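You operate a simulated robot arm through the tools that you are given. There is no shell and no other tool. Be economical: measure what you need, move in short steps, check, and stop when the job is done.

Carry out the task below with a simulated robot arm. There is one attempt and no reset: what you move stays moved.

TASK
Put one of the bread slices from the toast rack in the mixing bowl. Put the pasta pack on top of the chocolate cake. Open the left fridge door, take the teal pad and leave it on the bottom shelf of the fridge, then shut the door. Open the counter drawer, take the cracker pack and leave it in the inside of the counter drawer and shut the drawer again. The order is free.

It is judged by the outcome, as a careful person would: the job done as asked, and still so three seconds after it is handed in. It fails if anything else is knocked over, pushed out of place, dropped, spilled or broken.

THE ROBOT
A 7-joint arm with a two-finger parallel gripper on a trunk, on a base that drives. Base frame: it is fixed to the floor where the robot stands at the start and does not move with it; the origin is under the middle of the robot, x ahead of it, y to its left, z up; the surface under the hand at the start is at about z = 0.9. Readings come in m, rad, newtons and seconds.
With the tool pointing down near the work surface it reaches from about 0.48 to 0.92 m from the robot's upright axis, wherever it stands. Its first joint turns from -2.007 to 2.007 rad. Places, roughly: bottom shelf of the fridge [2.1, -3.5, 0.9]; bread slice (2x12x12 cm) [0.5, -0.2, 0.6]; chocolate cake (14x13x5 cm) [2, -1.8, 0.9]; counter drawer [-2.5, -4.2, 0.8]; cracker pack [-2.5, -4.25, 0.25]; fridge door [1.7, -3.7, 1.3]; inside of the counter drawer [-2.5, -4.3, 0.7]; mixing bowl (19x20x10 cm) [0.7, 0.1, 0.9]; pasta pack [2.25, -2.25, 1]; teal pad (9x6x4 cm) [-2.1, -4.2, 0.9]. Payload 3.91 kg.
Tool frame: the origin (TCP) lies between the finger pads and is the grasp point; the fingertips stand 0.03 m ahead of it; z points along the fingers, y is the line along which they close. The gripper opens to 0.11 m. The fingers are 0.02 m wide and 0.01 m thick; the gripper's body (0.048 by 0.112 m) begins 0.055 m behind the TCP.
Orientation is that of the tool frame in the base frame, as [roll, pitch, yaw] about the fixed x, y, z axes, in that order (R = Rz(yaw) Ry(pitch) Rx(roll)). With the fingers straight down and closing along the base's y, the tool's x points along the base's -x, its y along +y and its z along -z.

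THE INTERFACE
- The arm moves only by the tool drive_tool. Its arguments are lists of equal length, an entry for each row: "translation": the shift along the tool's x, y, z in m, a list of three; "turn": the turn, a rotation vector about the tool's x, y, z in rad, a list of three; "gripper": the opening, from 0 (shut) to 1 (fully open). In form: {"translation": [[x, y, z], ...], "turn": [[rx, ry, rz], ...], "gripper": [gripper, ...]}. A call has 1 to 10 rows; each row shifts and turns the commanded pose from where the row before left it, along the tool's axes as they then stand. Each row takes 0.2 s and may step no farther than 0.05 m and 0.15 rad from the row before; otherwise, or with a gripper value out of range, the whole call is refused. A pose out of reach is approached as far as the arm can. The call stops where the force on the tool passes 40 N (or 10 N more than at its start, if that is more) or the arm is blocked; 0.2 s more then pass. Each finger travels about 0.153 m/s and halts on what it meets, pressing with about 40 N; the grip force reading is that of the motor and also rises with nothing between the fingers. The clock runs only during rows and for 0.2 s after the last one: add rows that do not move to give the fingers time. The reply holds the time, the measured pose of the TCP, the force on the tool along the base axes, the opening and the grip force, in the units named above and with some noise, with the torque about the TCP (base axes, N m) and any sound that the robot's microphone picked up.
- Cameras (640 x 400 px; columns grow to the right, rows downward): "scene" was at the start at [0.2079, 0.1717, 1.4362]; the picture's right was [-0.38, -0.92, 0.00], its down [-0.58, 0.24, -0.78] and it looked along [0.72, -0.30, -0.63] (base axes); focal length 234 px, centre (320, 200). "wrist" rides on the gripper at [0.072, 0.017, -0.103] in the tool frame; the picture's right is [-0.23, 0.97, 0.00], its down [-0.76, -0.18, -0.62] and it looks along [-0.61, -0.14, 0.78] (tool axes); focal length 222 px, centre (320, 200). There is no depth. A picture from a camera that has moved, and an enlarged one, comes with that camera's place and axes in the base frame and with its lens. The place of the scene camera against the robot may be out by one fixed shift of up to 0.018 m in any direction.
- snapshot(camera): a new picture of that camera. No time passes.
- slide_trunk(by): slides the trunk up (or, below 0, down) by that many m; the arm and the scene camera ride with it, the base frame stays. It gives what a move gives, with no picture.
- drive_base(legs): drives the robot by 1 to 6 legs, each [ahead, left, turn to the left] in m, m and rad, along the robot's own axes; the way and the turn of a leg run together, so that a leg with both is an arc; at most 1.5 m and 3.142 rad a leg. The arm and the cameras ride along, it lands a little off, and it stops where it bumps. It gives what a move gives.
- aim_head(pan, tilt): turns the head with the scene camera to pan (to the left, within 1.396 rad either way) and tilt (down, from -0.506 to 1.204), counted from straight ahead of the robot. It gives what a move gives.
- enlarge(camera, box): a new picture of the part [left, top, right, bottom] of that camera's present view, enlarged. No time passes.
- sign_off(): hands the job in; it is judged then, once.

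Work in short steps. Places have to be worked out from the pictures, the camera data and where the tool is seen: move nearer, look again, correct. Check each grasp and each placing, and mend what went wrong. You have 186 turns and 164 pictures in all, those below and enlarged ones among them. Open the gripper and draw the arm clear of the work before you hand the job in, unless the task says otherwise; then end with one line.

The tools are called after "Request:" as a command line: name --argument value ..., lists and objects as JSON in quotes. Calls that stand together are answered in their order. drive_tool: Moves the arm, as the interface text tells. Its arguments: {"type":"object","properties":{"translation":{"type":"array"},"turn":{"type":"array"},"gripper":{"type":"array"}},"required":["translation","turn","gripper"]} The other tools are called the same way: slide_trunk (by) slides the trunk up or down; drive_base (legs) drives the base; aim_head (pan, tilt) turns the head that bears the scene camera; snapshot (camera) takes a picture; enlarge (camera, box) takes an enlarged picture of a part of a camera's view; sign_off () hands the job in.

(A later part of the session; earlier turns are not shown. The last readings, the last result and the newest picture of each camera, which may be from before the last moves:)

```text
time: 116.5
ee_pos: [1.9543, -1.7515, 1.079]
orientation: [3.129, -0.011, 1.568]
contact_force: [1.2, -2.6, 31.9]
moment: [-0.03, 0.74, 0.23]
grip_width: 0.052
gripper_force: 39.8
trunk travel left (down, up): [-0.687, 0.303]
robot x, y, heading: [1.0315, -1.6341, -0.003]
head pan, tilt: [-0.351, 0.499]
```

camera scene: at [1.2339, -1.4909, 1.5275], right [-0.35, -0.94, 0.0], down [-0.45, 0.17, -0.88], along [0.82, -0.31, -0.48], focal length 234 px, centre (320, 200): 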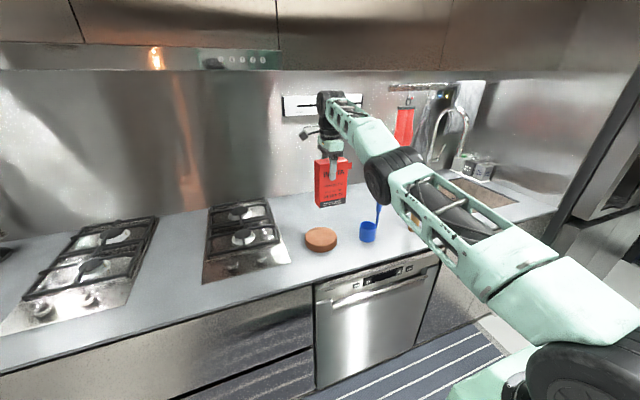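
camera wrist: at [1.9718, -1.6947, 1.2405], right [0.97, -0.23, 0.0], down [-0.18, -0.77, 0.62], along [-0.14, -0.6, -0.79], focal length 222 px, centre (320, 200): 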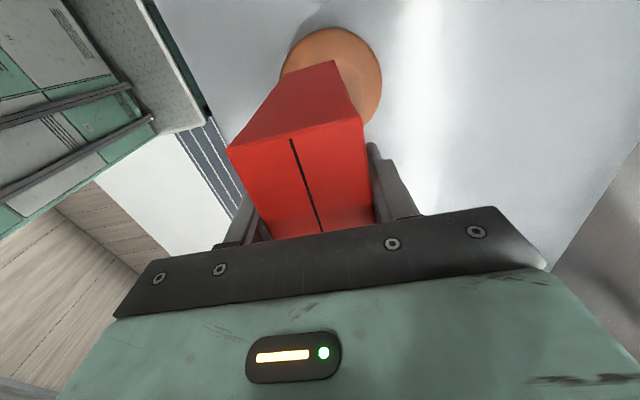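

Contact at z≈1.079. Ease up slightly and open.

Request:
slide_trunk --by 0.005

Request:
drive_tool --translation '[[0, 0, 0], [0, 0, 0], [0, 0, 0], [0, 0, 0]]' --turn '[[0, 0, 0], [0, 0, 0], [0, 0, 0], [0, 0, 0]]' --gripper '[0.6, 0.75, 0.8, 0.8]'

Request:
enlarge --camera "scene" --box '[260, 120, 404, 240]'

Request:
snapshot --camera "wrist"

```text
time: 117.0
ee_pos: [1.9541, -1.7508, 1.0787]
orientation: [3.137, -0.01, 1.566]
contact_force: [6.9, -1.7, 19.1]
moment: [-0.06, -0.41, 0.1]
grip_width: 0.0519
gripper_force: 39.8
trunk travel left (down, up): [-0.692, 0.298]
robot x, y, heading: [1.0345, -1.633, -0.008]
head pan, tilt: [-0.351, 0.499]
```

```text
time: 118.0
ee_pos: [1.9549, -1.7516, 1.0783]
orientation: [3.14, -0.011, 1.568]
contact_force: [0.8, -0.2, -0.8]
moment: [0.0, 0.0, 0.01]
grip_width: 0.088
gripper_force: 0.1
trunk travel left (down, up): [-0.692, 0.298]
robot x, y, heading: [1.0349, -1.6363, -0.011]
head pan, tilt: [-0.351, 0.499]
```

```text
3.33 times, centred on (332, 180) of scene
camera zoom: at [1.2491, -1.4609, 1.3695], right [-0.35, -0.94, 0.0], down [-0.45, 0.17, -0.88], along [0.82, -0.31, -0.48], focal length 781 px, centre (280, 267)
```

zoom: 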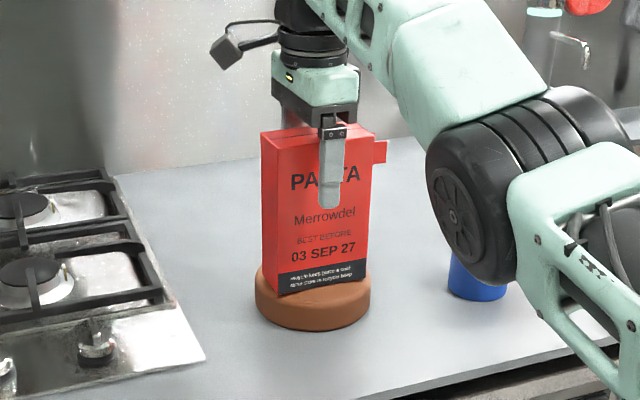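

```text
93 pictures are left
camera wrist: at [1.9718, -1.6797, 1.1824], right [0.97, -0.23, 0.0], down [-0.18, -0.77, 0.62], along [-0.14, -0.6, -0.79], focal length 222 px, centre (320, 200)
```

wrist: 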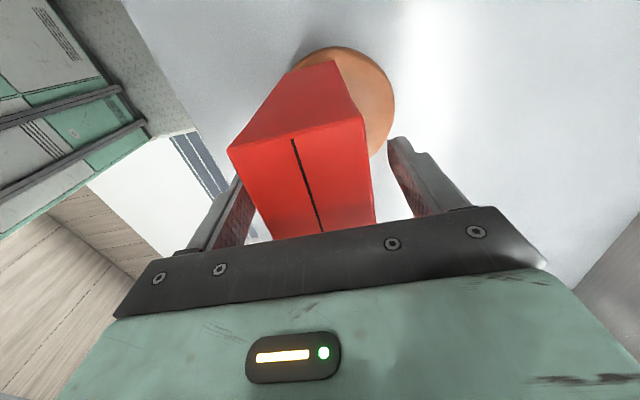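

The pack stands on the cake. Raise clear.

Request:
slide_trunk --by 0.2

Request:
enlarge --camera "scene" --box '[240, 140, 432, 260]'

```text
time: 120.2
ee_pos: [1.9545, -1.7522, 1.2784]
orientation: [3.141, -0.01, 1.568]
contact_force: [1.0, 0.2, 0.4]
moment: [-0.01, 0.0, -0.03]
grip_width: 0.0882
gripper_force: 0.1
trunk travel left (down, up): [-0.892, 0.098]
robot x, y, heading: [1.0339, -1.6315, -0.005]
head pan, tilt: [-0.351, 0.499]
```

```text
3.33 times, centred on (336, 200) of scene
camera zoom: at [1.2491, -1.461, 1.5695], right [-0.35, -0.94, 0.0], down [-0.45, 0.17, -0.88], along [0.82, -0.31, -0.48], focal length 781 px, centre (267, 200)
```

zoom: 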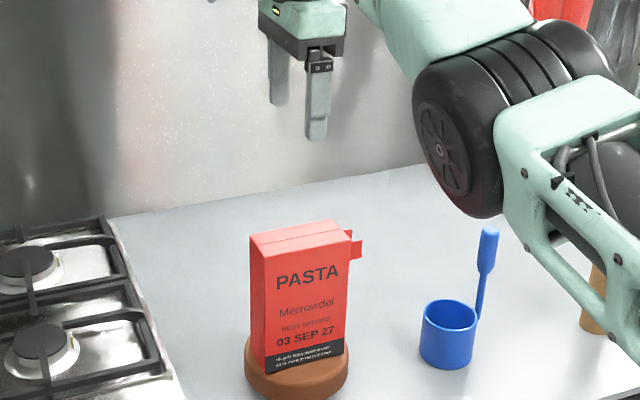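

Pasta done. Back off, then try to bend the elbow and return the hand to a compact pose.

Request:
drive_base --legs '[[-0.4, 0, 0]]'

Request:
drive_tool --translation '[[0, -0.02, -0.04], [0, -0.03, -0.035], [0, -0.03, -0.035], [0, -0.04, -0.02], [0, -0.045, 0], [0, -0.045, 0]]' --turn '[[0, 0, 0], [0, 0, 0], [0, 0, 0], [0, 0, 0], [0, 0, 0], [0, 0, 0]]' --gripper '[0.8, 0.8, 0.8, 0.8, 0.8, 0.8]'

```text
time: 122.7
ee_pos: [1.5566, -1.7461, 1.2783]
orientation: [3.14, -0.01, 1.57]
contact_force: [-0.9, -0.2, 0.4]
moment: [0.0, -0.01, -0.01]
grip_width: 0.0881
gripper_force: 0.0
trunk travel left (down, up): [-0.892, 0.098]
robot x, y, heading: [0.6324, -1.632, -0.004]
head pan, tilt: [-0.351, 0.499]
```

```text
time: 124.1
ee_pos: [1.4918, -1.733, 1.4317]
orientation: [-3.11, 0.012, 1.605]
contact_force: [1.5, -2.1, -0.6]
moment: [0.19, 0.13, -0.01]
grip_width: 0.0879
gripper_force: 0.0
out of reach, approached as far as the arm can: row 1, 2, 3, 4, 5, 6
trunk travel left (down, up): [-0.892, 0.098]
robot x, y, heading: [0.6332, -1.6281, -0.007]
head pan, tilt: [-0.351, 0.499]
```

Request:
drive_tool --translation '[[0, -0.04, 0], [0, -0.045, 0], [0, -0.045, 0], [0, -0.045, 0]]' --turn '[[0, 0, 0], [0, 0, 0], [0, 0, 0], [0, 0, 0]]' --gripper '[0.8, 0.8, 0.8, 0.8]'

Request:
aim_head --pan -0.9 --tilt 0.3

Request:
snapshot --camera "scene"

```text
time: 125.1
ee_pos: [1.2814, -1.7479, 1.4335]
orientation: [3.139, -0.007, 1.572]
contact_force: [0.3, -0.3, -1.0]
moment: [-0.04, 0.03, -0.02]
grip_width: 0.0881
gripper_force: 0.0
trunk travel left (down, up): [-0.892, 0.098]
robot x, y, heading: [0.6357, -1.6305, -0.003]
head pan, tilt: [-0.351, 0.499]
```

```text
time: 126.0
ee_pos: [1.2813, -1.7486, 1.4341]
orientation: [3.139, -0.011, 1.57]
contact_force: [0.4, -0.9, -0.3]
moment: [0.01, 0.0, 0.0]
grip_width: 0.0881
gripper_force: 0.1
trunk travel left (down, up): [-0.892, 0.098]
robot x, y, heading: [0.6351, -1.6288, -0.003]
head pan, tilt: [-0.901, 0.3]
```

```text
91 pictures are left
camera scene: at [0.8218, -1.5001, 1.5879], right [-0.78, -0.62, 0.0], down [-0.18, 0.23, -0.96], along [0.59, -0.75, -0.3], focal length 234 px, centre (320, 200)
```

scene: 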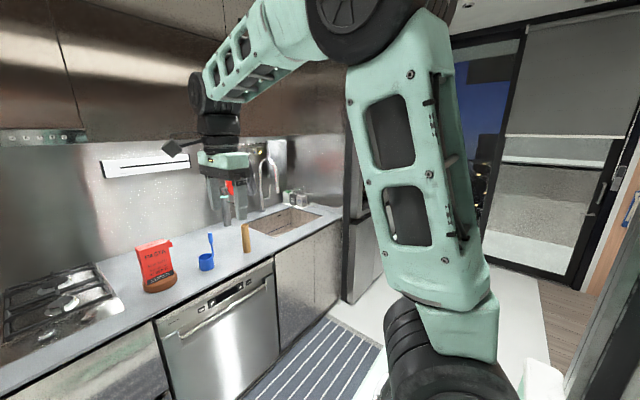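

Elbow bent again. Strafe right 1.4 m toward the fridge and look.

Request:
drive_base --legs '[[0, -1.4, 0]]'

Request:
aim_head --pan -0.2 --tilt 0.25

Request:
snapshot --camera "scene"

```text
time: 133.0
ee_pos: [1.2646, -3.1433, 1.4349]
orientation: [3.14, -0.01, 1.557]
contact_force: [0.1, 0.0, 0.1]
moment: [0.01, -0.01, 0.01]
grip_width: 0.088
gripper_force: 0.1
trunk travel left (down, up): [-0.892, 0.098]
robot x, y, heading: [0.6212, -3.0134, -0.021]
head pan, tilt: [-0.901, 0.3]
```

```text
time: 134.0
ee_pos: [1.2644, -3.1423, 1.4339]
orientation: [3.14, -0.009, 1.554]
contact_force: [-0.3, 0.0, 0.8]
moment: [0.01, 0.01, 0.0]
grip_width: 0.0883
gripper_force: 0.0
trunk travel left (down, up): [-0.892, 0.098]
robot x, y, heading: [0.6188, -3.0149, -0.019]
head pan, tilt: [-0.201, 0.25]
```

```text
90 pictures are left
camera scene: at [0.8438, -2.8336, 1.5926], right [-0.22, -0.98, 0.0], down [-0.24, 0.05, -0.97], along [0.95, -0.21, -0.25], focal length 234 px, centre (320, 200)
```

scene: 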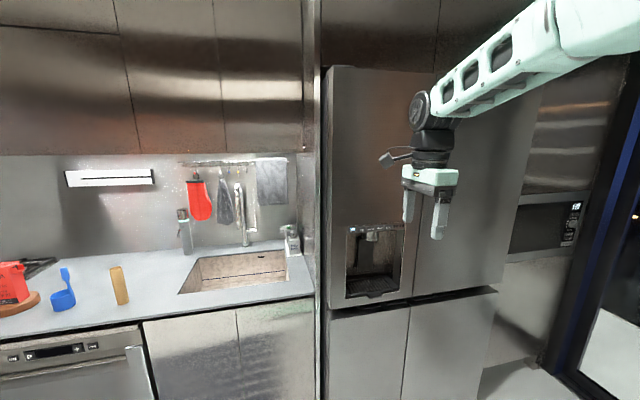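

The fridge has upper left and right doors, seam near col 415. The arm blocks the view; strafe a bit more, and look from the left of the arm.

Request:
drive_base --legs '[[-0.1, -0.45, 0.02]]'

Request:
aim_head --pan 0.0 --tilt 0.25

Request:
snapshot --camera "scene"

```text
time: 136.8
ee_pos: [1.1627, -3.5763, 1.4341]
orientation: [3.139, -0.011, 1.579]
contact_force: [-0.2, -0.2, 0.6]
moment: [0.04, 0.0, 0.02]
grip_width: 0.0881
gripper_force: 0.2
trunk travel left (down, up): [-0.892, 0.098]
robot x, y, heading: [0.5172, -3.4659, 0.004]
head pan, tilt: [-0.201, 0.25]
```

```text
time: 137.5
ee_pos: [1.1629, -3.5755, 1.434]
orientation: [3.14, -0.01, 1.578]
contact_force: [0.6, -0.7, -0.4]
moment: [-0.03, 0.0, -0.04]
grip_width: 0.0878
gripper_force: 0.1
trunk travel left (down, up): [-0.892, 0.098]
robot x, y, heading: [0.5138, -3.4659, 0.006]
head pan, tilt: [0.0, 0.25]
```

```text
89 pictures are left
camera scene: at [0.7373, -3.258, 1.5926], right [0.0, -1.0, 0.0], down [-0.25, 0.0, -0.97], along [0.97, 0.0, -0.25], focal length 234 px, centre (320, 200)
```

scene: 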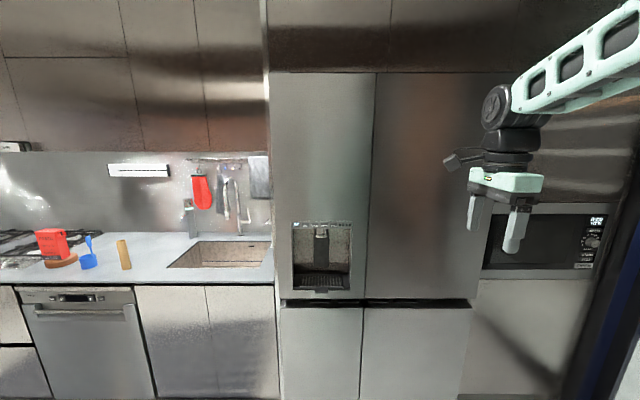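

The fridge front is at x≈1.70, seam at y≈-3.476: viewer-left door centred y≈-3.26, the other at y≈-3.7 – the given place (1.7,-3.7,1.3) matches the latter (the fridge's own left). Let me inspect closely for handles.

Request:
enlarge --camera "scene" --box '[270, 60, 510, 210]'

Request:
enlarge --camera "scene" --box '[270, 210, 510, 360]'

```text
2.67 times, centred on (390, 135) of scene
camera zoom: at [0.7373, -3.258, 1.5926], right [0.0, -1.0, 0.0], down [-0.25, 0.0, -0.97], along [0.97, 0.0, -0.25], focal length 625 px, centre (133, 373)
```

zoom: 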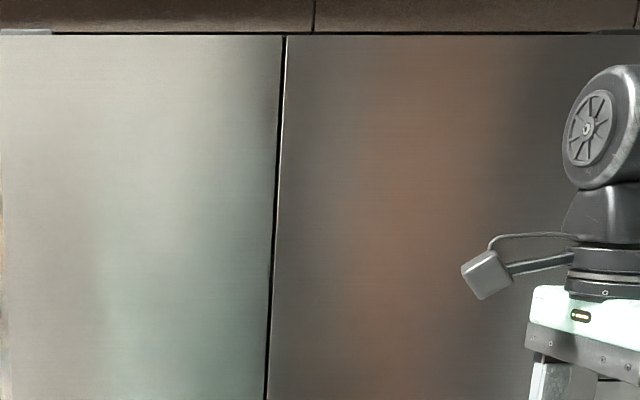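

```text
2.67 times, centred on (390, 285) of scene
camera zoom: at [0.7373, -3.258, 1.5926], right [0.0, -1.0, 0.0], down [-0.25, 0.0, -0.97], along [0.97, 0.0, -0.25], focal length 625 px, centre (133, -27)
```

zoom: 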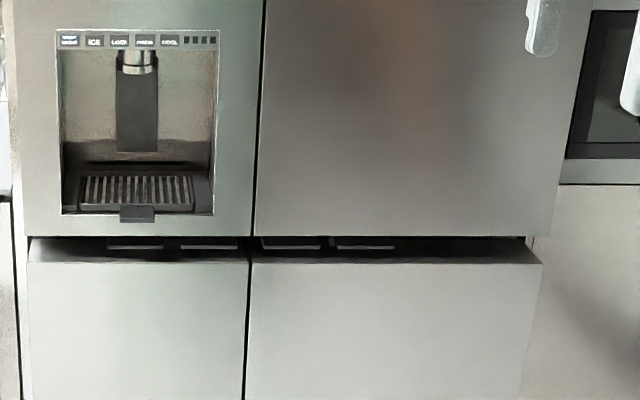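

No bar handles; there are grip pockets on the underside of the upper doors near the seam. Lower the trunk to look up at them.

Request:
slide_trunk --by -0.4

Request:
slide_trunk --by -0.4

Request:
aim_head --pan -0.2 --tilt -0.2

Request:
snapshot --camera "scene"

```text
time: 141.3
ee_pos: [1.1629, -3.5761, 1.0343]
orientation: [3.141, -0.011, 1.578]
contact_force: [-0.5, 0.9, 0.4]
moment: [0.0, -0.01, -0.03]
grip_width: 0.0883
gripper_force: 0.2
trunk travel left (down, up): [-0.492, 0.498]
robot x, y, heading: [0.5152, -3.465, 0.005]
head pan, tilt: [0.0, 0.25]
```

```text
time: 145.2
ee_pos: [1.1628, -3.5762, 0.6348]
orientation: [3.14, -0.01, 1.577]
contact_force: [-0.6, -0.3, 0.3]
moment: [-0.03, 0.01, -0.02]
grip_width: 0.0881
gripper_force: 0.1
trunk travel left (down, up): [-0.092, 0.898]
robot x, y, heading: [0.5139, -3.4601, 0.001]
head pan, tilt: [0.0, 0.25]
```

```text
time: 146.1
ee_pos: [1.1635, -3.5763, 0.6349]
orientation: [3.14, -0.011, 1.578]
contact_force: [0.5, 0.0, 0.1]
moment: [0.0, -0.02, 0.0]
grip_width: 0.0879
gripper_force: 0.0
trunk travel left (down, up): [-0.092, 0.898]
robot x, y, heading: [0.5167, -3.4635, 0.001]
head pan, tilt: [-0.201, -0.201]
```

```text
86 pictures are left
camera scene: at [0.7256, -3.2746, 0.833], right [-0.19, -0.98, 0.0], down [0.19, -0.04, -0.98], along [0.96, -0.19, 0.2], focal length 234 px, centre (320, 200)
```

scene: 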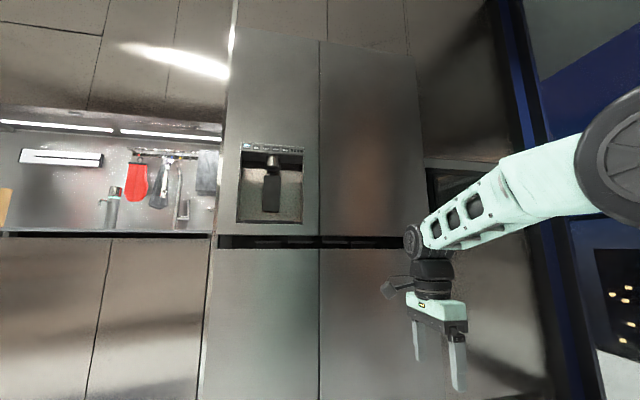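

Request:
enlarge --camera "scene" --box '[210, 210, 434, 270]'

```text
2.86 times, centred on (322, 240) of scene
camera zoom: at [0.7256, -3.2746, 0.833], right [-0.19, -0.98, 0.0], down [0.19, -0.04, -0.98], along [0.96, -0.19, 0.2], focal length 670 px, centre (314, 86)
```

zoom: 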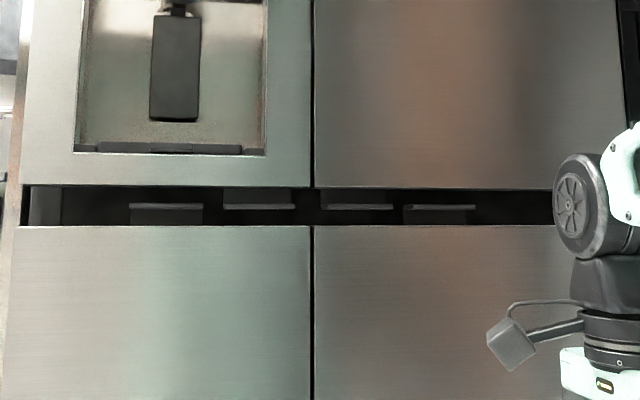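

In the gap hang tabs: inner ones belong to the upper doors (right one y≈-3.48…-3.59), outer ones to the lower doors. I'll point the hand forward with the wrist camera below it, to inspect that tab from close by.

Request:
drive_tool --translation '[[0, 0, 0], [0, 0, 0], [0, 0, 0], [0, 0, 0], [0, 0, 0], [0, 0, 0], [0, 0, 0], [0, 0, 0], [0, 0, 0], [0, 0, 0]]' --turn '[[0, 0, -0.15], [0, 0, -0.15], [0, 0, -0.15], [0, 0, -0.15], [0, 0, -0.15], [0, 0, -0.15], [0, 0, -0.15], [0, 0, -0.15], [0, 0, -0.15], [0, 0, -0.15]]' --gripper '[0.8, 0.8, 0.8, 0.8, 0.8, 0.8, 0.8, 0.8, 0.8, 0.8]'

Request:
slide_trunk --by 0.1

Request:
drive_tool --translation '[[0, 0, 0], [0, 0, 0], [0, 0, 0], [0, 0, 0], [0, 0, 0], [0, 0, 0], [0, 0, 0], [0, 0, 0], [0, 0, 0], [0, 0, 0]]' --turn '[[0, 0, -0.07], [0, -0.15, 0], [0, -0.15, 0], [0, -0.15, 0], [0, -0.15, 0], [0, -0.15, 0], [0, -0.15, 0], [0, -0.15, 0], [0, -0.15, 0], [0, -0.15, 0]]' --gripper '[0.8, 0.8, 0.8, 0.8, 0.8, 0.8, 0.8, 0.8, 0.8, 0.8]'

```text
time: 148.3
ee_pos: [1.1637, -3.5759, 0.6352]
orientation: [3.132, 0.002, 3.079]
contact_force: [0.7, -0.2, -0.2]
moment: [-0.01, -0.01, 0.0]
grip_width: 0.0882
gripper_force: 0.0
trunk travel left (down, up): [-0.092, 0.898]
robot x, y, heading: [0.514, -3.4657, -0.0]
head pan, tilt: [-0.201, -0.201]
```

```text
time: 149.6
ee_pos: [1.163, -3.5767, 0.7353]
orientation: [3.132, -0.002, 3.077]
contact_force: [-0.4, -1.1, -0.7]
moment: [0.03, -0.02, 0.0]
grip_width: 0.088
gripper_force: 0.0
trunk travel left (down, up): [-0.192, 0.798]
robot x, y, heading: [0.5165, -3.4614, 0.003]
head pan, tilt: [-0.201, -0.201]
```

```text
time: 151.8
ee_pos: [1.1651, -3.5747, 0.7361]
orientation: [3.102, 1.351, 3.107]
contact_force: [0.0, -0.1, -0.6]
moment: [0.02, 0.0, 0.01]
grip_width: 0.0879
gripper_force: 0.1
out of reach, approached as far as the arm can: row 10
trunk travel left (down, up): [-0.192, 0.798]
robot x, y, heading: [0.5174, -3.465, 0.002]
head pan, tilt: [-0.201, -0.201]
```

Drive forward to bring the hand about 15 cm from the gap.

Request:
drive_base --legs '[[0.37, 0.04, 0]]'

Request:
snapshot --camera "wrist"

Request:
enlarge --camera "wrist" --box '[220, 40, 460, 190]'

```text
time: 154.2
ee_pos: [1.5419, -3.5382, 0.736]
orientation: [3.095, 1.349, 3.098]
contact_force: [0.4, 0.3, 0.0]
moment: [-0.01, -0.02, -0.02]
grip_width: 0.088
gripper_force: 0.1
trunk travel left (down, up): [-0.192, 0.798]
robot x, y, heading: [0.8967, -3.4245, -0.0]
head pan, tilt: [-0.201, -0.201]
```

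```text
84 pictures are left
camera wrist: at [1.4252, -3.5209, 0.6891], right [0.05, 0.97, 0.23], down [-0.44, -0.19, 0.88], along [0.9, -0.15, 0.42], focal length 222 px, centre (320, 200)
```

wrist: 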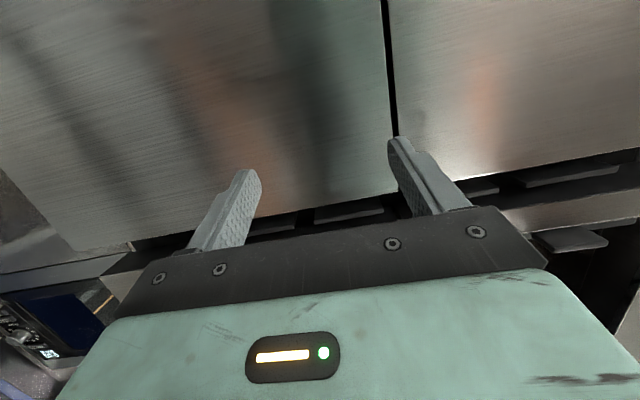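

```text
2.67 times, centred on (340, 115) of wrist
camera zoom: at [1.4252, -3.5209, 0.6891], right [0.05, 0.97, 0.23], down [-0.44, -0.19, 0.88], along [0.9, -0.15, 0.42], focal length 592 px, centre (267, 427)
```

zoom: 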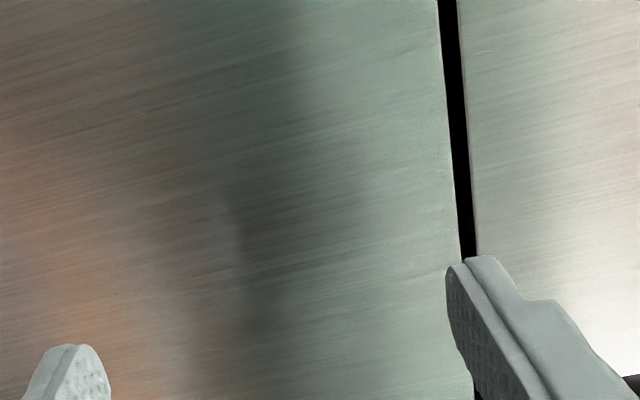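

The gap is masked by the gripper; raise the trunk 0.09 to bring it into view.

Request:
slide_trunk --by 0.09

Request:
enlarge --camera "wrist" --box '[200, 30, 460, 190]'

```text
time: 155.5
ee_pos: [1.5428, -3.5383, 0.8274]
orientation: [3.096, 1.351, 3.097]
contact_force: [0.2, 0.9, -0.4]
moment: [-0.04, 0.04, -0.02]
grip_width: 0.088
gripper_force: 0.0
trunk travel left (down, up): [-0.282, 0.708]
robot x, y, heading: [0.8965, -3.4254, -0.001]
head pan, tilt: [-0.201, -0.201]
```

```text
2.46 times, centred on (330, 110) of wrist
camera zoom: at [1.4252, -3.5209, 0.779], right [0.05, 0.97, 0.23], down [-0.44, -0.19, 0.88], along [0.9, -0.15, 0.42], focal length 547 px, centre (295, 422)
```

zoom: 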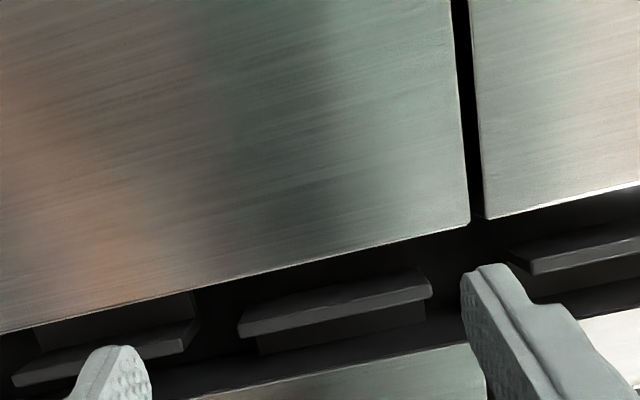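

The tab is a hanging stem with a horizontal plate: front edge x≈1.705, z≈0.855, y from -3.585 to -3.482, with ~2 cm above and ~2.5 cm below. I can pinch it vertically with a horizontal tool. Level the tool and roll it 90° so the fingers close vertically.

Request:
drive_tool --translation '[[0, 0, -0.02], [0, 0, -0.02], [0, 0, 0], [0, 0, 0], [0, 0, 0], [0, 0, 0], [0, 0, 0], [0, 0, 0], [0, 0, 0], [0, 0, 0]]' --turn '[[0, -0.11, 0], [0, -0.11, 0], [0, 0, 0.15], [0, 0, 0.15], [0, 0, 0.15], [0, 0, 0.15], [0, 0, 0.15], [0, 0, 0.15], [0, 0, 0.15], [0, 0, 0.15]]' --gripper '[0.3, 0.3, 0.3, 0.3, 0.3, 0.3, 0.3, 0.3, 0.3, 0.3]'

Request:
drive_tool --translation '[[0, 0, 0], [0, 0, 0], [0, 0, 0]]' --turn '[[0, 0, 0.15], [0, 0, 0.15], [0, 0, 0.07]]' --gripper '[0.3, 0.2, 0.2]'

Request:
snapshot --camera "wrist"

```text
time: 157.7
ee_pos: [1.55, -3.5367, 0.8682]
orientation: [1.573, 0.356, 1.571]
contact_force: [0.5, 0.9, -0.1]
moment: [0.02, 0.0, 0.01]
grip_width: 0.0329
gripper_force: 0.1
out of reach, approached as far as the arm can: row 1, 2
trunk travel left (down, up): [-0.282, 0.708]
robot x, y, heading: [0.8944, -3.4254, -0.005]
head pan, tilt: [-0.201, -0.201]
```

```text
time: 158.5
ee_pos: [1.551, -3.5378, 0.8684]
orientation: [1.57, -0.01, 1.571]
contact_force: [-0.5, 0.4, -0.1]
moment: [-0.02, 0.05, -0.02]
grip_width: 0.0217
gripper_force: 0.0
trunk travel left (down, up): [-0.282, 0.708]
robot x, y, heading: [0.8941, -3.42, 0.001]
head pan, tilt: [-0.201, -0.201]
```

```text
81 pictures are left
camera wrist: at [1.4471, -3.4651, 0.8861], right [0.0, -0.24, 0.97], down [-0.62, -0.76, -0.19], along [0.78, -0.61, -0.15], focal length 222 px, centre (320, 200)
```

wrist: 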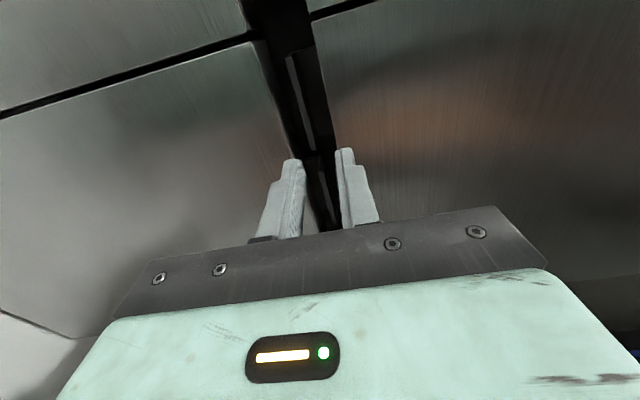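

Orientation is exact. Enlarge to find the plate's height against the fingers.

Request:
enlarge --camera "wrist" --box '[224, 0, 416, 120]'

Request:
enlarge --camera "wrist" --box '[240, 80, 400, 230]'

```text
3.33 times, centred on (320, 60) of wrist
camera zoom: at [1.4471, -3.4651, 0.8861], right [0.0, -0.24, 0.97], down [-0.62, -0.76, -0.19], along [0.78, -0.61, -0.15], focal length 740 px, centre (320, 667)
```

zoom: 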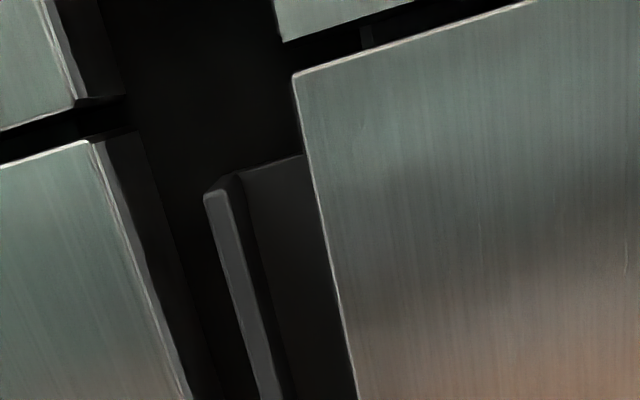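

```text
2.67 times, centred on (320, 155) of wrist
camera zoom: at [1.4471, -3.4651, 0.8861], right [0.0, -0.24, 0.97], down [-0.62, -0.76, -0.19], along [0.78, -0.61, -0.15], focal length 592 px, centre (320, 320)
```

zoom: 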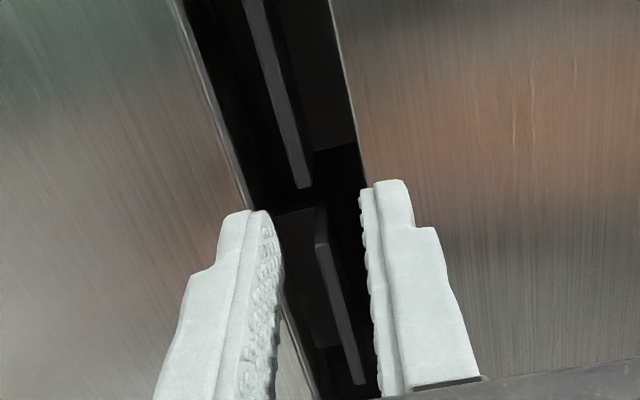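

Plate is z≈0.845–0.853, door bottom 0.88, lower door top 0.82. Set TCP z=0.850, opening 0.018, and slide in to x≈1.72.

Request:
drive_tool --translation '[[0, -0.0185, 0], [0, 0, 0.04], [0, 0, 0.04], [0, 0, 0.03], [0, 0, 0]]' --turn '[[0, 0, 0], [0, 0, 0], [0, 0, 0], [0, 0, 0], [0, 0, 0]]' --gripper '[0.17, 0.17, 0.17, 0.17, 0.17]'

Request:
enlarge --camera "wrist" --box '[224, 60, 416, 240]'

```text
time: 159.7
ee_pos: [1.6673, -3.5365, 0.8529]
orientation: [1.573, -0.009, 1.57]
contact_force: [1.0, -0.4, 0.0]
moment: [0.01, 0.0, 0.02]
grip_width: 0.0186
gripper_force: 0.1
out of reach, approached as far as the arm can: row 1
trunk travel left (down, up): [-0.282, 0.708]
robot x, y, heading: [0.8943, -3.4244, -0.004]
head pan, tilt: [-0.201, -0.201]
```

```text
2.22 times, centred on (320, 150) of wrist
camera zoom: at [1.5638, -3.4638, 0.8712], right [0.0, -0.24, 0.97], down [-0.62, -0.76, -0.18], along [0.78, -0.61, -0.15], focal length 494 px, centre (320, 311)
```

zoom: 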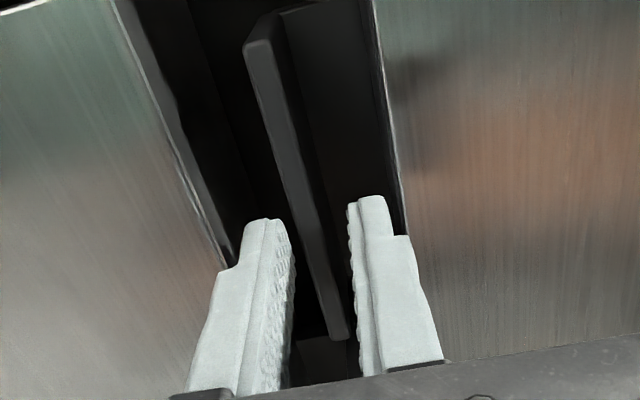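

Plate front ≈1.705, centre z≈0.8495. Lower 3 mm and advance 0.045.

Request:
drive_tool --translation '[[0, -0.003, 0], [0, 0, 0.02], [0, 0, 0.025], [0, 0, 0]]' --turn '[[0, 0, 0], [0, 0, 0], [0, 0, 0], [0, 0, 0]]' --gripper '[0.17, 0.17, 0.17, 0.17]'

Request:
enlarge --camera "wrist" --box '[224, 60, 416, 240]'

```text
time: 160.5
ee_pos: [1.7068, -3.5372, 0.8517]
orientation: [1.576, -0.008, 1.57]
contact_force: [-23.0, 0.4, 1.8]
moment: [0.05, -0.4, 0.11]
grip_width: 0.0199
gripper_force: 1.1
trunk travel left (down, up): [-0.282, 0.708]
robot x, y, heading: [0.8933, -3.4205, -0.002]
head pan, tilt: [-0.201, -0.201]
stopped in row 4: the force on the tool passed its limit at 71 N (the readings are from after the stop); the commanded pose is now the measured one
```

```text
2.22 times, centred on (320, 150) of wrist
camera zoom: at [1.6029, -3.4632, 0.869], right [0.0, -0.24, 0.97], down [-0.62, -0.76, -0.18], along [0.78, -0.61, -0.15], focal length 494 px, centre (320, 311)
```

zoom: 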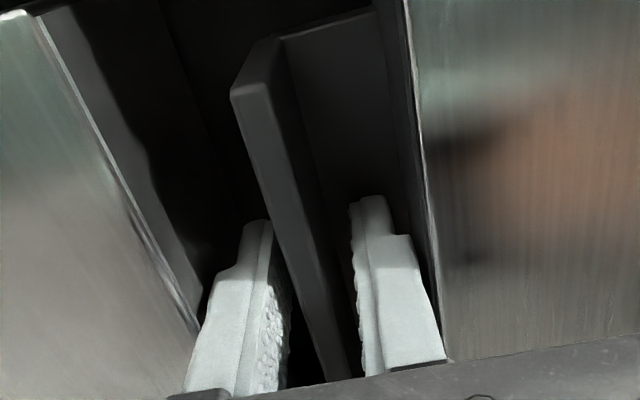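

The fingers straddle the plate and the upper tip met the stem. Close on the plate.

Request:
drive_tool --translation '[[0, 0, -0.003], [0, 0, 0], [0, 0, 0], [0, 0, 0]]' --turn '[[0, 0, 0], [0, 0, 0], [0, 0, 0], [0, 0, 0]]' --gripper '[0.17, 0.0, 0.0, 0.0]'

Request:
enlarge --camera "wrist" --box '[224, 60, 416, 240]'

```text
time: 161.5
ee_pos: [1.7062, -3.5366, 0.8498]
orientation: [1.574, -0.006, 1.57]
contact_force: [4.2, -2.3, 1.6]
moment: [-0.96, -0.72, 1.47]
grip_width: 0.0081
gripper_force: 45.1
trunk travel left (down, up): [-0.282, 0.708]
robot x, y, heading: [0.8895, -3.4268, -0.002]
head pan, tilt: [-0.201, -0.201]
```

```text
2.22 times, centred on (320, 150) of wrist
camera zoom: at [1.6013, -3.4629, 0.8682], right [0.0, -0.23, 0.97], down [-0.62, -0.76, -0.18], along [0.78, -0.61, -0.15], focal length 494 px, centre (320, 311)
```

zoom: 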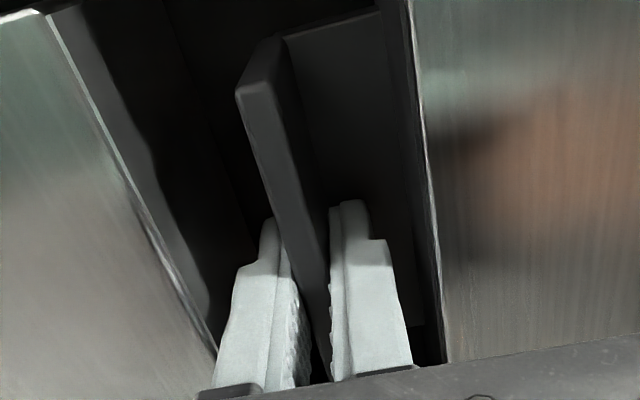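

Plate gripped (0.008, 45 N). Pull along the arc (radius ≈0.40, hinge at y≈-3.94) while yawing with the door.

Request:
drive_tool --translation '[[0, 0, -0.012], [0, 0, -0.012], [0, 0, -0.016], [0, 0, -0.016], [0, 0, -0.016]]' --turn '[[0, 0.03, 0], [0, 0.03, 0], [0, 0.04, 0], [0, 0.04, 0], [0, 0.04, 0]]' --gripper '[0, 0, 0, 0, 0]'

Request:
snapshot --camera "wrist"

```text
time: 162.7
ee_pos: [1.6329, -3.5429, 0.8503]
orientation: [1.575, -0.012, 1.747]
contact_force: [-0.5, -11.2, 0.6]
moment: [-0.74, -0.93, -1.53]
grip_width: 0.008
gripper_force: 45.0
trunk travel left (down, up): [-0.282, 0.708]
robot x, y, heading: [0.8925, -3.4231, -0.001]
head pan, tilt: [-0.201, -0.201]
```

```text
75 pictures are left
camera wrist: at [1.5188, -3.4895, 0.8684], right [0.04, -0.23, 0.97], down [-0.48, -0.86, -0.18], along [0.88, -0.46, -0.15], focal length 222 px, centre (320, 200)
```

wrist: 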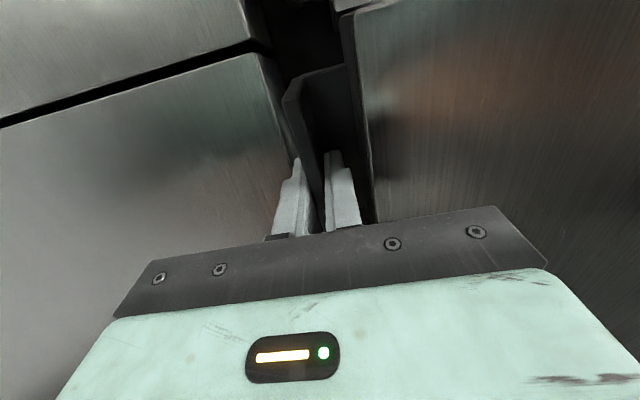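

The door is moving. Continue along the arc, with a slight drift to the hinge side to relieve the lateral force.

Request:
drive_tool --translation '[[-0.006, 0, -0.024], [-0.004, 0, -0.024], [-0.004, 0, -0.024], [-0.004, 0, -0.024], [-0.004, 0, -0.024]]' --turn '[[0, 0.06, 0], [0, 0.06, 0], [0, 0.06, 0], [0, 0.06, 0], [0, 0.06, 0]]' --gripper '[0, 0, 0, 0, 0]'

```text
time: 163.5
ee_pos: [1.5732, -3.5606, 0.8488]
orientation: [1.568, -0.003, 1.936]
contact_force: [-4.5, 6.1, 4.1]
moment: [-0.94, 0.09, -0.81]
grip_width: 0.0079
gripper_force: 45.3
trunk travel left (down, up): [-0.282, 0.708]
robot x, y, heading: [0.8943, -3.4238, -0.003]
head pan, tilt: [-0.201, -0.201]
stopped in row 3: the force on the tool passed its limit at 42 N (the readings are from after the stop); the commanded pose is now the measured one
```

Refit the arc: radius ≈0.37 with little drift. Continue with these.

Request:
drive_tool --translation '[[-0.001, 0, -0.018], [-0.001, 0, -0.018], [-0.001, 0, -0.018], [-0.001, 0, -0.018]]' --turn '[[0, 0.048, 0], [0, 0.048, 0], [0, 0.048, 0], [0, 0.048, 0]]' --gripper '[0, 0, 0, 0]'

Request:
aim_head --pan -0.3 --tilt 0.2

Request:
snapshot --camera "scene"

```text
time: 164.5
ee_pos: [1.5081, -3.5916, 0.8499]
orientation: [1.569, -0.004, 2.136]
contact_force: [-18.0, 36.1, 4.4]
moment: [-1.19, 0.2, 0.22]
grip_width: 0.0078
gripper_force: 45.4
trunk travel left (down, up): [-0.282, 0.708]
robot x, y, heading: [0.8908, -3.4188, -0.001]
head pan, tilt: [-0.201, -0.201]
```

```text
time: 165.4
ee_pos: [1.5088, -3.5933, 0.8487]
orientation: [1.57, -0.005, 2.132]
contact_force: [-18.7, 36.0, 5.6]
moment: [-0.85, -0.15, 0.44]
grip_width: 0.0079
gripper_force: 45.0
trunk travel left (down, up): [-0.282, 0.708]
robot x, y, heading: [0.8958, -3.4217, 0.001]
head pan, tilt: [-0.3, 0.201]
```

```text
74 pictures are left
camera scene: at [1.1103, -3.2447, 0.9872], right [-0.3, -0.96, 0.0], down [-0.19, 0.06, -0.98], along [0.94, -0.29, -0.2], focal length 234 px, centre (320, 200)
```

scene: 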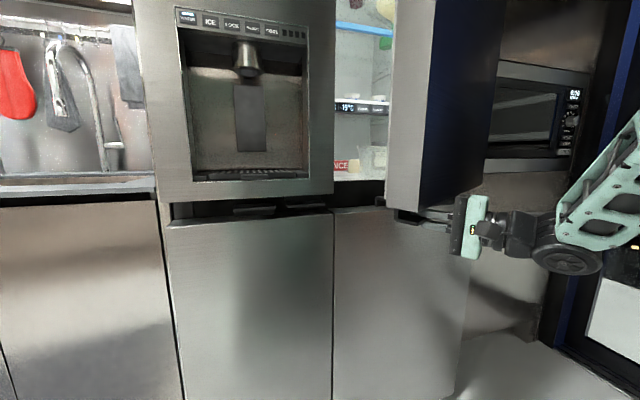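

Door is open ~0.49 rad and the interior with shelves is visible. Forces say the arc centre is nearer (1.71,-3.97), R≈0.433; continue with the pad pivoting in the grip.

Request:
drive_tool --translation '[[0.0034, 0, -0.0235], [0.0034, 0, -0.0235], [-0.002, 0, -0.0217], [-0.002, 0, -0.0217], [-0.0037, 0, -0.0213], [-0.0037, 0, -0.0213]]' --turn '[[0, 0, 0], [0, 0, 0], [0, 0, 0], [0, 0, 0], [0, 0, 0], [0, 0, 0]]' --gripper '[0, 0, 0, 0, 0, 0]'

Request:
snapshot --camera "scene"

```text
time: 166.8
ee_pos: [1.4006, -3.672, 0.8493]
orientation: [1.566, -0.004, 2.12]
contact_force: [19.2, -14.5, 28.2]
moment: [-0.97, 0.52, 0.25]
grip_width: 0.0079
gripper_force: 44.7
trunk travel left (down, up): [-0.282, 0.708]
robot x, y, heading: [0.8905, -3.4244, -0.003]
head pan, tilt: [-0.3, 0.201]
```

```text
73 pictures are left
camera scene: at [1.111, -3.246, 0.9874], right [-0.3, -0.96, 0.0], down [-0.19, 0.06, -0.98], along [0.94, -0.29, -0.2], focal length 234 px, centre (320, 200)
```

scene: 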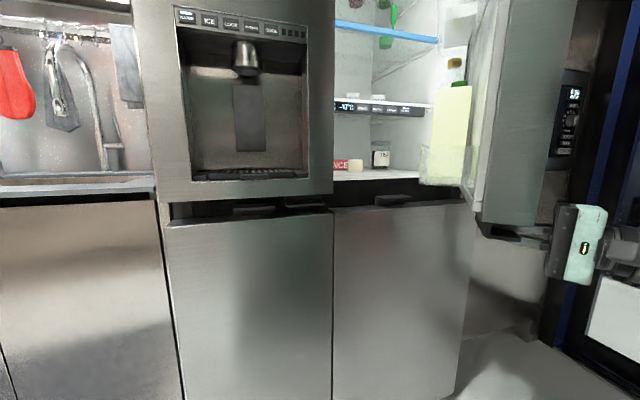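

Door is at ~0.8 rad. Continue on the arc to ~1.1 rad.

Request:
drive_tool --translation '[[-0.0065, 0, -0.0207], [-0.0065, 0, -0.0207], [-0.008, 0, -0.02], [-0.008, 0, -0.02], [-0.0102, 0, -0.0192], [-0.0102, 0, -0.0192]]' --turn '[[0, 0.03, 0], [0, 0.03, 0], [0, 0, 0], [0, 0, 0], [0, 0, 0], [0, 0, 0]]' --gripper '[0, 0, 0, 0, 0, 0]'

Request:
snapshot --camera "scene"

```text
time: 168.2
ee_pos: [1.3255, -3.7782, 0.8497]
orientation: [1.568, -0.004, 2.183]
contact_force: [-8.4, 3.3, 31.0]
moment: [-0.79, 0.14, -0.35]
grip_width: 0.0079
gripper_force: 44.5
trunk travel left (down, up): [-0.282, 0.708]
robot x, y, heading: [0.8919, -3.4224, -0.001]
head pan, tilt: [-0.3, 0.201]
```

```text
72 pictures are left
camera scene: at [1.1099, -3.2452, 0.9874], right [-0.3, -0.96, 0.0], down [-0.19, 0.06, -0.98], along [0.94, -0.29, -0.2], focal length 234 px, centre (320, 200)
```

scene: 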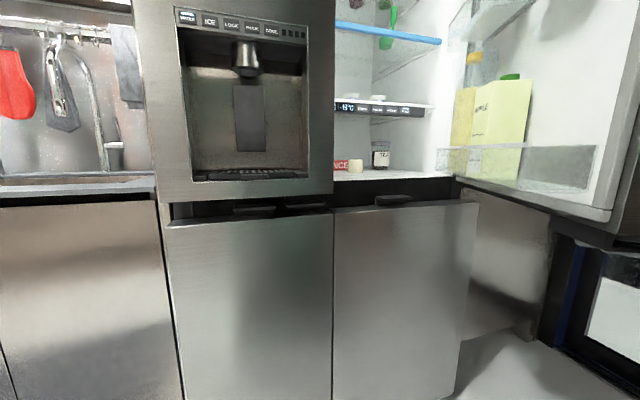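

Nearly enough; two more arc steps to ~1.3 rad, then release and back off.

Request:
drive_tool --translation '[[-0.011, 0, -0.0187], [-0.011, 0, -0.0187], [-0.013, 0, -0.0171], [-0.013, 0, -0.0171]]' --turn '[[0, 0, 0], [0, 0, 0], [0, 0, 0], [0, 0, 0]]' --gripper '[0, 0, 0, 0]'

Request:
drive_tool --translation '[[0, 0, 0], [0, 0, 0], [0, 0, -0.02], [0, 0, -0.03], [0, 0, -0.03]]' --turn '[[0, 0, 0], [0, 0, 0], [0, 0, 0], [0, 0, 0], [0, 0, 0]]' --gripper '[0.16, 0.18, 0.18, 0.18, 0.18]'

Request:
snapshot --camera "wrist"

Request:
snapshot --camera "scene"

```text
time: 169.2
ee_pos: [1.2968, -3.8583, 0.8496]
orientation: [1.566, -0.004, 2.185]
contact_force: [7.2, -0.6, 36.2]
moment: [-0.75, 0.75, 0.4]
grip_width: 0.0081
gripper_force: 44.7
trunk travel left (down, up): [-0.282, 0.708]
robot x, y, heading: [0.8927, -3.4249, -0.003]
head pan, tilt: [-0.3, 0.201]
```

```text
time: 170.4
ee_pos: [1.2306, -3.9033, 0.8483]
orientation: [1.571, -0.004, 2.186]
contact_force: [0.9, -0.9, -0.1]
moment: [0.0, 0.0, 0.01]
grip_width: 0.0196
gripper_force: 0.1
trunk travel left (down, up): [-0.282, 0.708]
robot x, y, heading: [0.8954, -3.4228, 0.002]
head pan, tilt: [-0.3, 0.201]
```

```text
71 pictures are left
camera wrist: at [1.1049, -3.9035, 0.8662], right [0.13, -0.19, 0.97], down [-0.07, -0.98, -0.18], along [0.99, -0.04, -0.14], focal length 222 px, centre (320, 200)
```

wrist: 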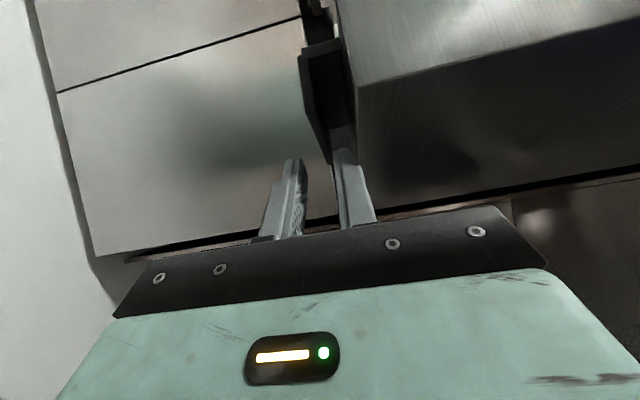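

```text
70 pictures are left
camera scene: at [1.1109, -3.2457, 0.9872], right [-0.3, -0.96, 0.0], down [-0.19, 0.06, -0.98], along [0.94, -0.29, -0.2], focal length 234 px, centre (320, 200)
```

scene: 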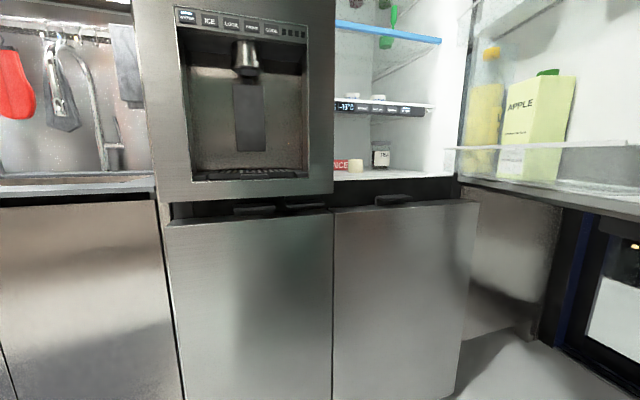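

Door is wide open (~1.3 rad), shelves visible; bottom shelf z≈0.9. Back away, raise the trunk and fold the hand, then look for the pad.

Request:
drive_base --legs '[[-0.45, 0.1, 0]]'

Request:
slide_trunk --by 0.4

Request:
drive_tool --translation '[[0, 0, 0], [0, 0, 0], [0, 0, 0], [0, 0, 0], [0, 0, 0], [0, 0, 0], [0, 0, 0], [0, 0, 0], [0, 0, 0], [0, 0, 0]]' --turn '[[0, 0, -0.15], [0, 0, -0.15], [0, 0, -0.15], [0, 0, -0.15], [0, 0, -0.15], [0, 0, -0.15], [0, 0, -0.15], [0, 0, -0.15], [0, 0, -0.15], [0, 0, -0.15]]' --gripper '[0.5, 0.5, 0.5, 0.5, 0.5, 0.5, 0.5, 0.5, 0.5, 0.5]'

Request:
drive_tool --translation '[[0, 0, 0], [0, 0, 0], [0, 0, 0], [0, 0, 0], [0, 0, 0], [0, 0, 0], [0, 0, 0], [0, 0, 0], [0, 0, 0], [0, 0, 0]]' --turn '[[0, 0.14, 0], [0, 0.14, 0], [0, 0.14, 0], [0, 0.14, 0], [0, 0.14, 0], [0, 0.14, 0], [0, 0.14, 0], [0, 0.14, 0], [0, 0.14, 0], [0, 0.14, 0]]' --gripper '[0.5, 0.5, 0.5, 0.5, 0.5, 0.5, 0.5, 0.5, 0.5, 0.5]'

```text
time: 173.1
ee_pos: [0.7814, -3.804, 0.849]
orientation: [1.567, -0.006, 2.193]
contact_force: [0.1, -0.1, 0.5]
moment: [0.0, -0.01, -0.01]
grip_width: 0.0193
gripper_force: 0.0
trunk travel left (down, up): [-0.282, 0.708]
robot x, y, heading: [0.4425, -3.3221, 0.003]
head pan, tilt: [-0.3, 0.201]
```

```text
time: 177.0
ee_pos: [0.783, -3.8041, 1.248]
orientation: [1.568, -0.005, 2.192]
contact_force: [-0.2, 0.2, 0.4]
moment: [0.01, 0.05, 0.0]
grip_width: 0.0196
gripper_force: 0.1
trunk travel left (down, up): [-0.682, 0.308]
robot x, y, heading: [0.4415, -3.3268, -0.0]
head pan, tilt: [-0.3, 0.201]
```

```text
time: 179.2
ee_pos: [0.7816, -3.8054, 1.2475]
orientation: [1.543, 1.495, 2.164]
contact_force: [-0.5, 0.4, -0.5]
moment: [0.01, 0.04, 0.01]
grip_width: 0.055
gripper_force: 0.0
trunk travel left (down, up): [-0.682, 0.308]
robot x, y, heading: [0.4383, -3.3286, 0.006]
head pan, tilt: [-0.3, 0.201]
```

```text
time: 181.4
ee_pos: [0.7834, -3.8081, 1.2392]
orientation: [3.043, 0.26, -2.546]
contact_force: [1.0, 0.0, 0.2]
moment: [0.01, 0.01, 0.0]
grip_width: 0.0552
gripper_force: 0.1
out of reach, approached as far as the arm can: row 10
trunk travel left (down, up): [-0.682, 0.308]
robot x, y, heading: [0.4412, -3.3272, 0.002]
head pan, tilt: [-0.3, 0.201]
```

Turn right by about 2.4 rad to face the far (-x,-y) area and look.

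Request:
drive_base --legs '[[0, 0, -2.5]]'

Request:
aim_head --pan -0.1 --tilt 0.25

Request:
snapshot --camera "scene"

```text
time: 187.7
ee_pos: [-0.1189, -3.1381, 1.2389]
orientation: [3.043, 0.262, 1.228]
contact_force: [-0.3, 1.0, -0.1]
moment: [0.0, 0.03, -0.03]
grip_width: 0.0551
gripper_force: 0.0
trunk travel left (down, up): [-0.682, 0.308]
robot x, y, heading: [0.4403, -3.3227, -2.497]
head pan, tilt: [-0.3, 0.201]
```

```text
time: 188.4
ee_pos: [-0.1186, -3.1382, 1.24]
orientation: [3.041, 0.262, 1.231]
contact_force: [-0.7, 0.5, -0.3]
moment: [0.02, -0.02, -0.01]
grip_width: 0.055
gripper_force: 0.1
trunk travel left (down, up): [-0.682, 0.308]
robot x, y, heading: [0.4423, -3.3258, -2.5]
head pan, tilt: [-0.099, 0.25]
```

```text
69 pictures are left
camera scene: at [0.3566, -3.6228, 1.3827], right [-0.51, 0.86, 0.0], down [0.21, 0.13, -0.97], along [-0.83, -0.5, -0.25], focal length 234 px, centre (320, 200)
```

scene: 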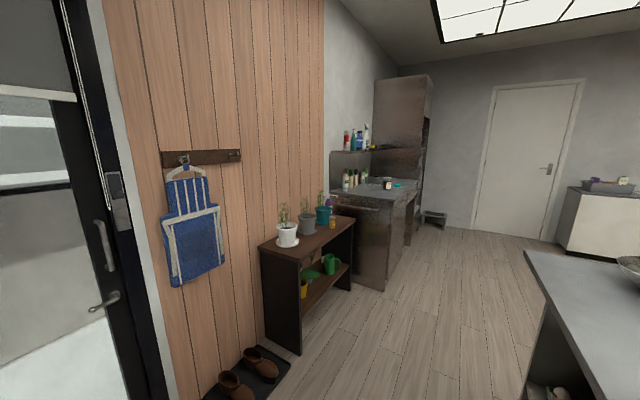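

The counter with drawer is along the left wall, the teal pad on it. Drive: between the island corner (-0.92,-3.33) and the plant bench, to about (-2.05,-3.5), then face the wall.

Request:
drive_base --legs '[[0, 0, -0.178], [1.05, 0, 0], [0, 0, -0.6], [1.45, 0, 0]]'

Request:
snapshot --camera "scene"

```text
time: 191.1
ee_pos: [-0.2371, -3.1252, 1.2375]
orientation: [3.041, 0.262, 1.043]
contact_force: [0.3, -0.2, -0.1]
moment: [0.03, 0.02, 0.03]
grip_width: 0.055
gripper_force: 0.1
trunk travel left (down, up): [-0.682, 0.308]
robot x, y, heading: [0.2806, -3.4162, -2.687]
head pan, tilt: [-0.099, 0.25]
stopped in leg 2: the robot was blocked; the commanded pose is now the measured one
```

```text
68 pictures are left
camera scene: at [0.1395, -3.6913, 1.3827], right [-0.34, 0.94, 0.0], down [0.23, 0.08, -0.97], along [-0.91, -0.33, -0.25], focal length 234 px, centre (320, 200)
```

scene: 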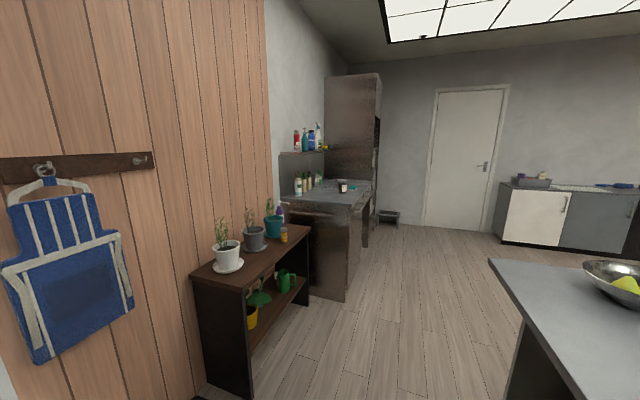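

Blocked by the island's long side (edge y≈-3.32). Shift left away from it, turn to face -x, go along y≈-3.8, then move right past the island's end.

Request:
drive_base --legs '[[0, 0.42, 0], [0, 0, -0.455], [1.45, 0, 0]]'

Request:
snapshot --camera "scene"

```text
time: 201.9
ee_pos: [-1.318, -3.2757, 1.238]
orientation: [3.038, 0.263, 0.562]
contact_force: [0.6, -0.2, 0.2]
moment: [-0.03, -0.02, 0.03]
grip_width: 0.055
gripper_force: 0.1
trunk travel left (down, up): [-0.682, 0.308]
robot x, y, heading: [-0.9923, -3.7708, 3.106]
head pan, tilt: [-0.099, 0.25]
```

```text
67 pictures are left
camera scene: at [-1.2468, -3.9592, 1.3826], right [0.13, 0.99, 0.0], down [0.24, -0.03, -0.97], along [-0.96, 0.13, -0.25], focal length 234 px, centre (320, 200)
```

scene: 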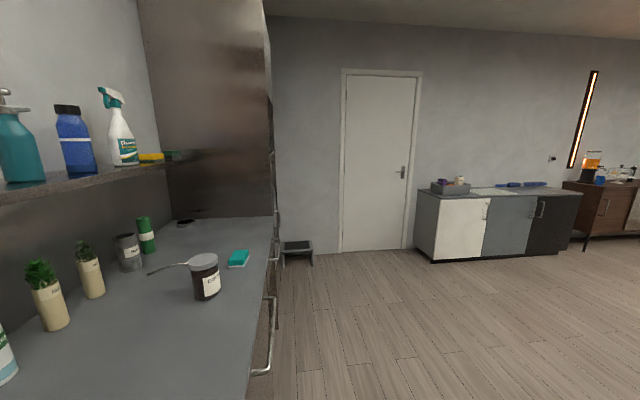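

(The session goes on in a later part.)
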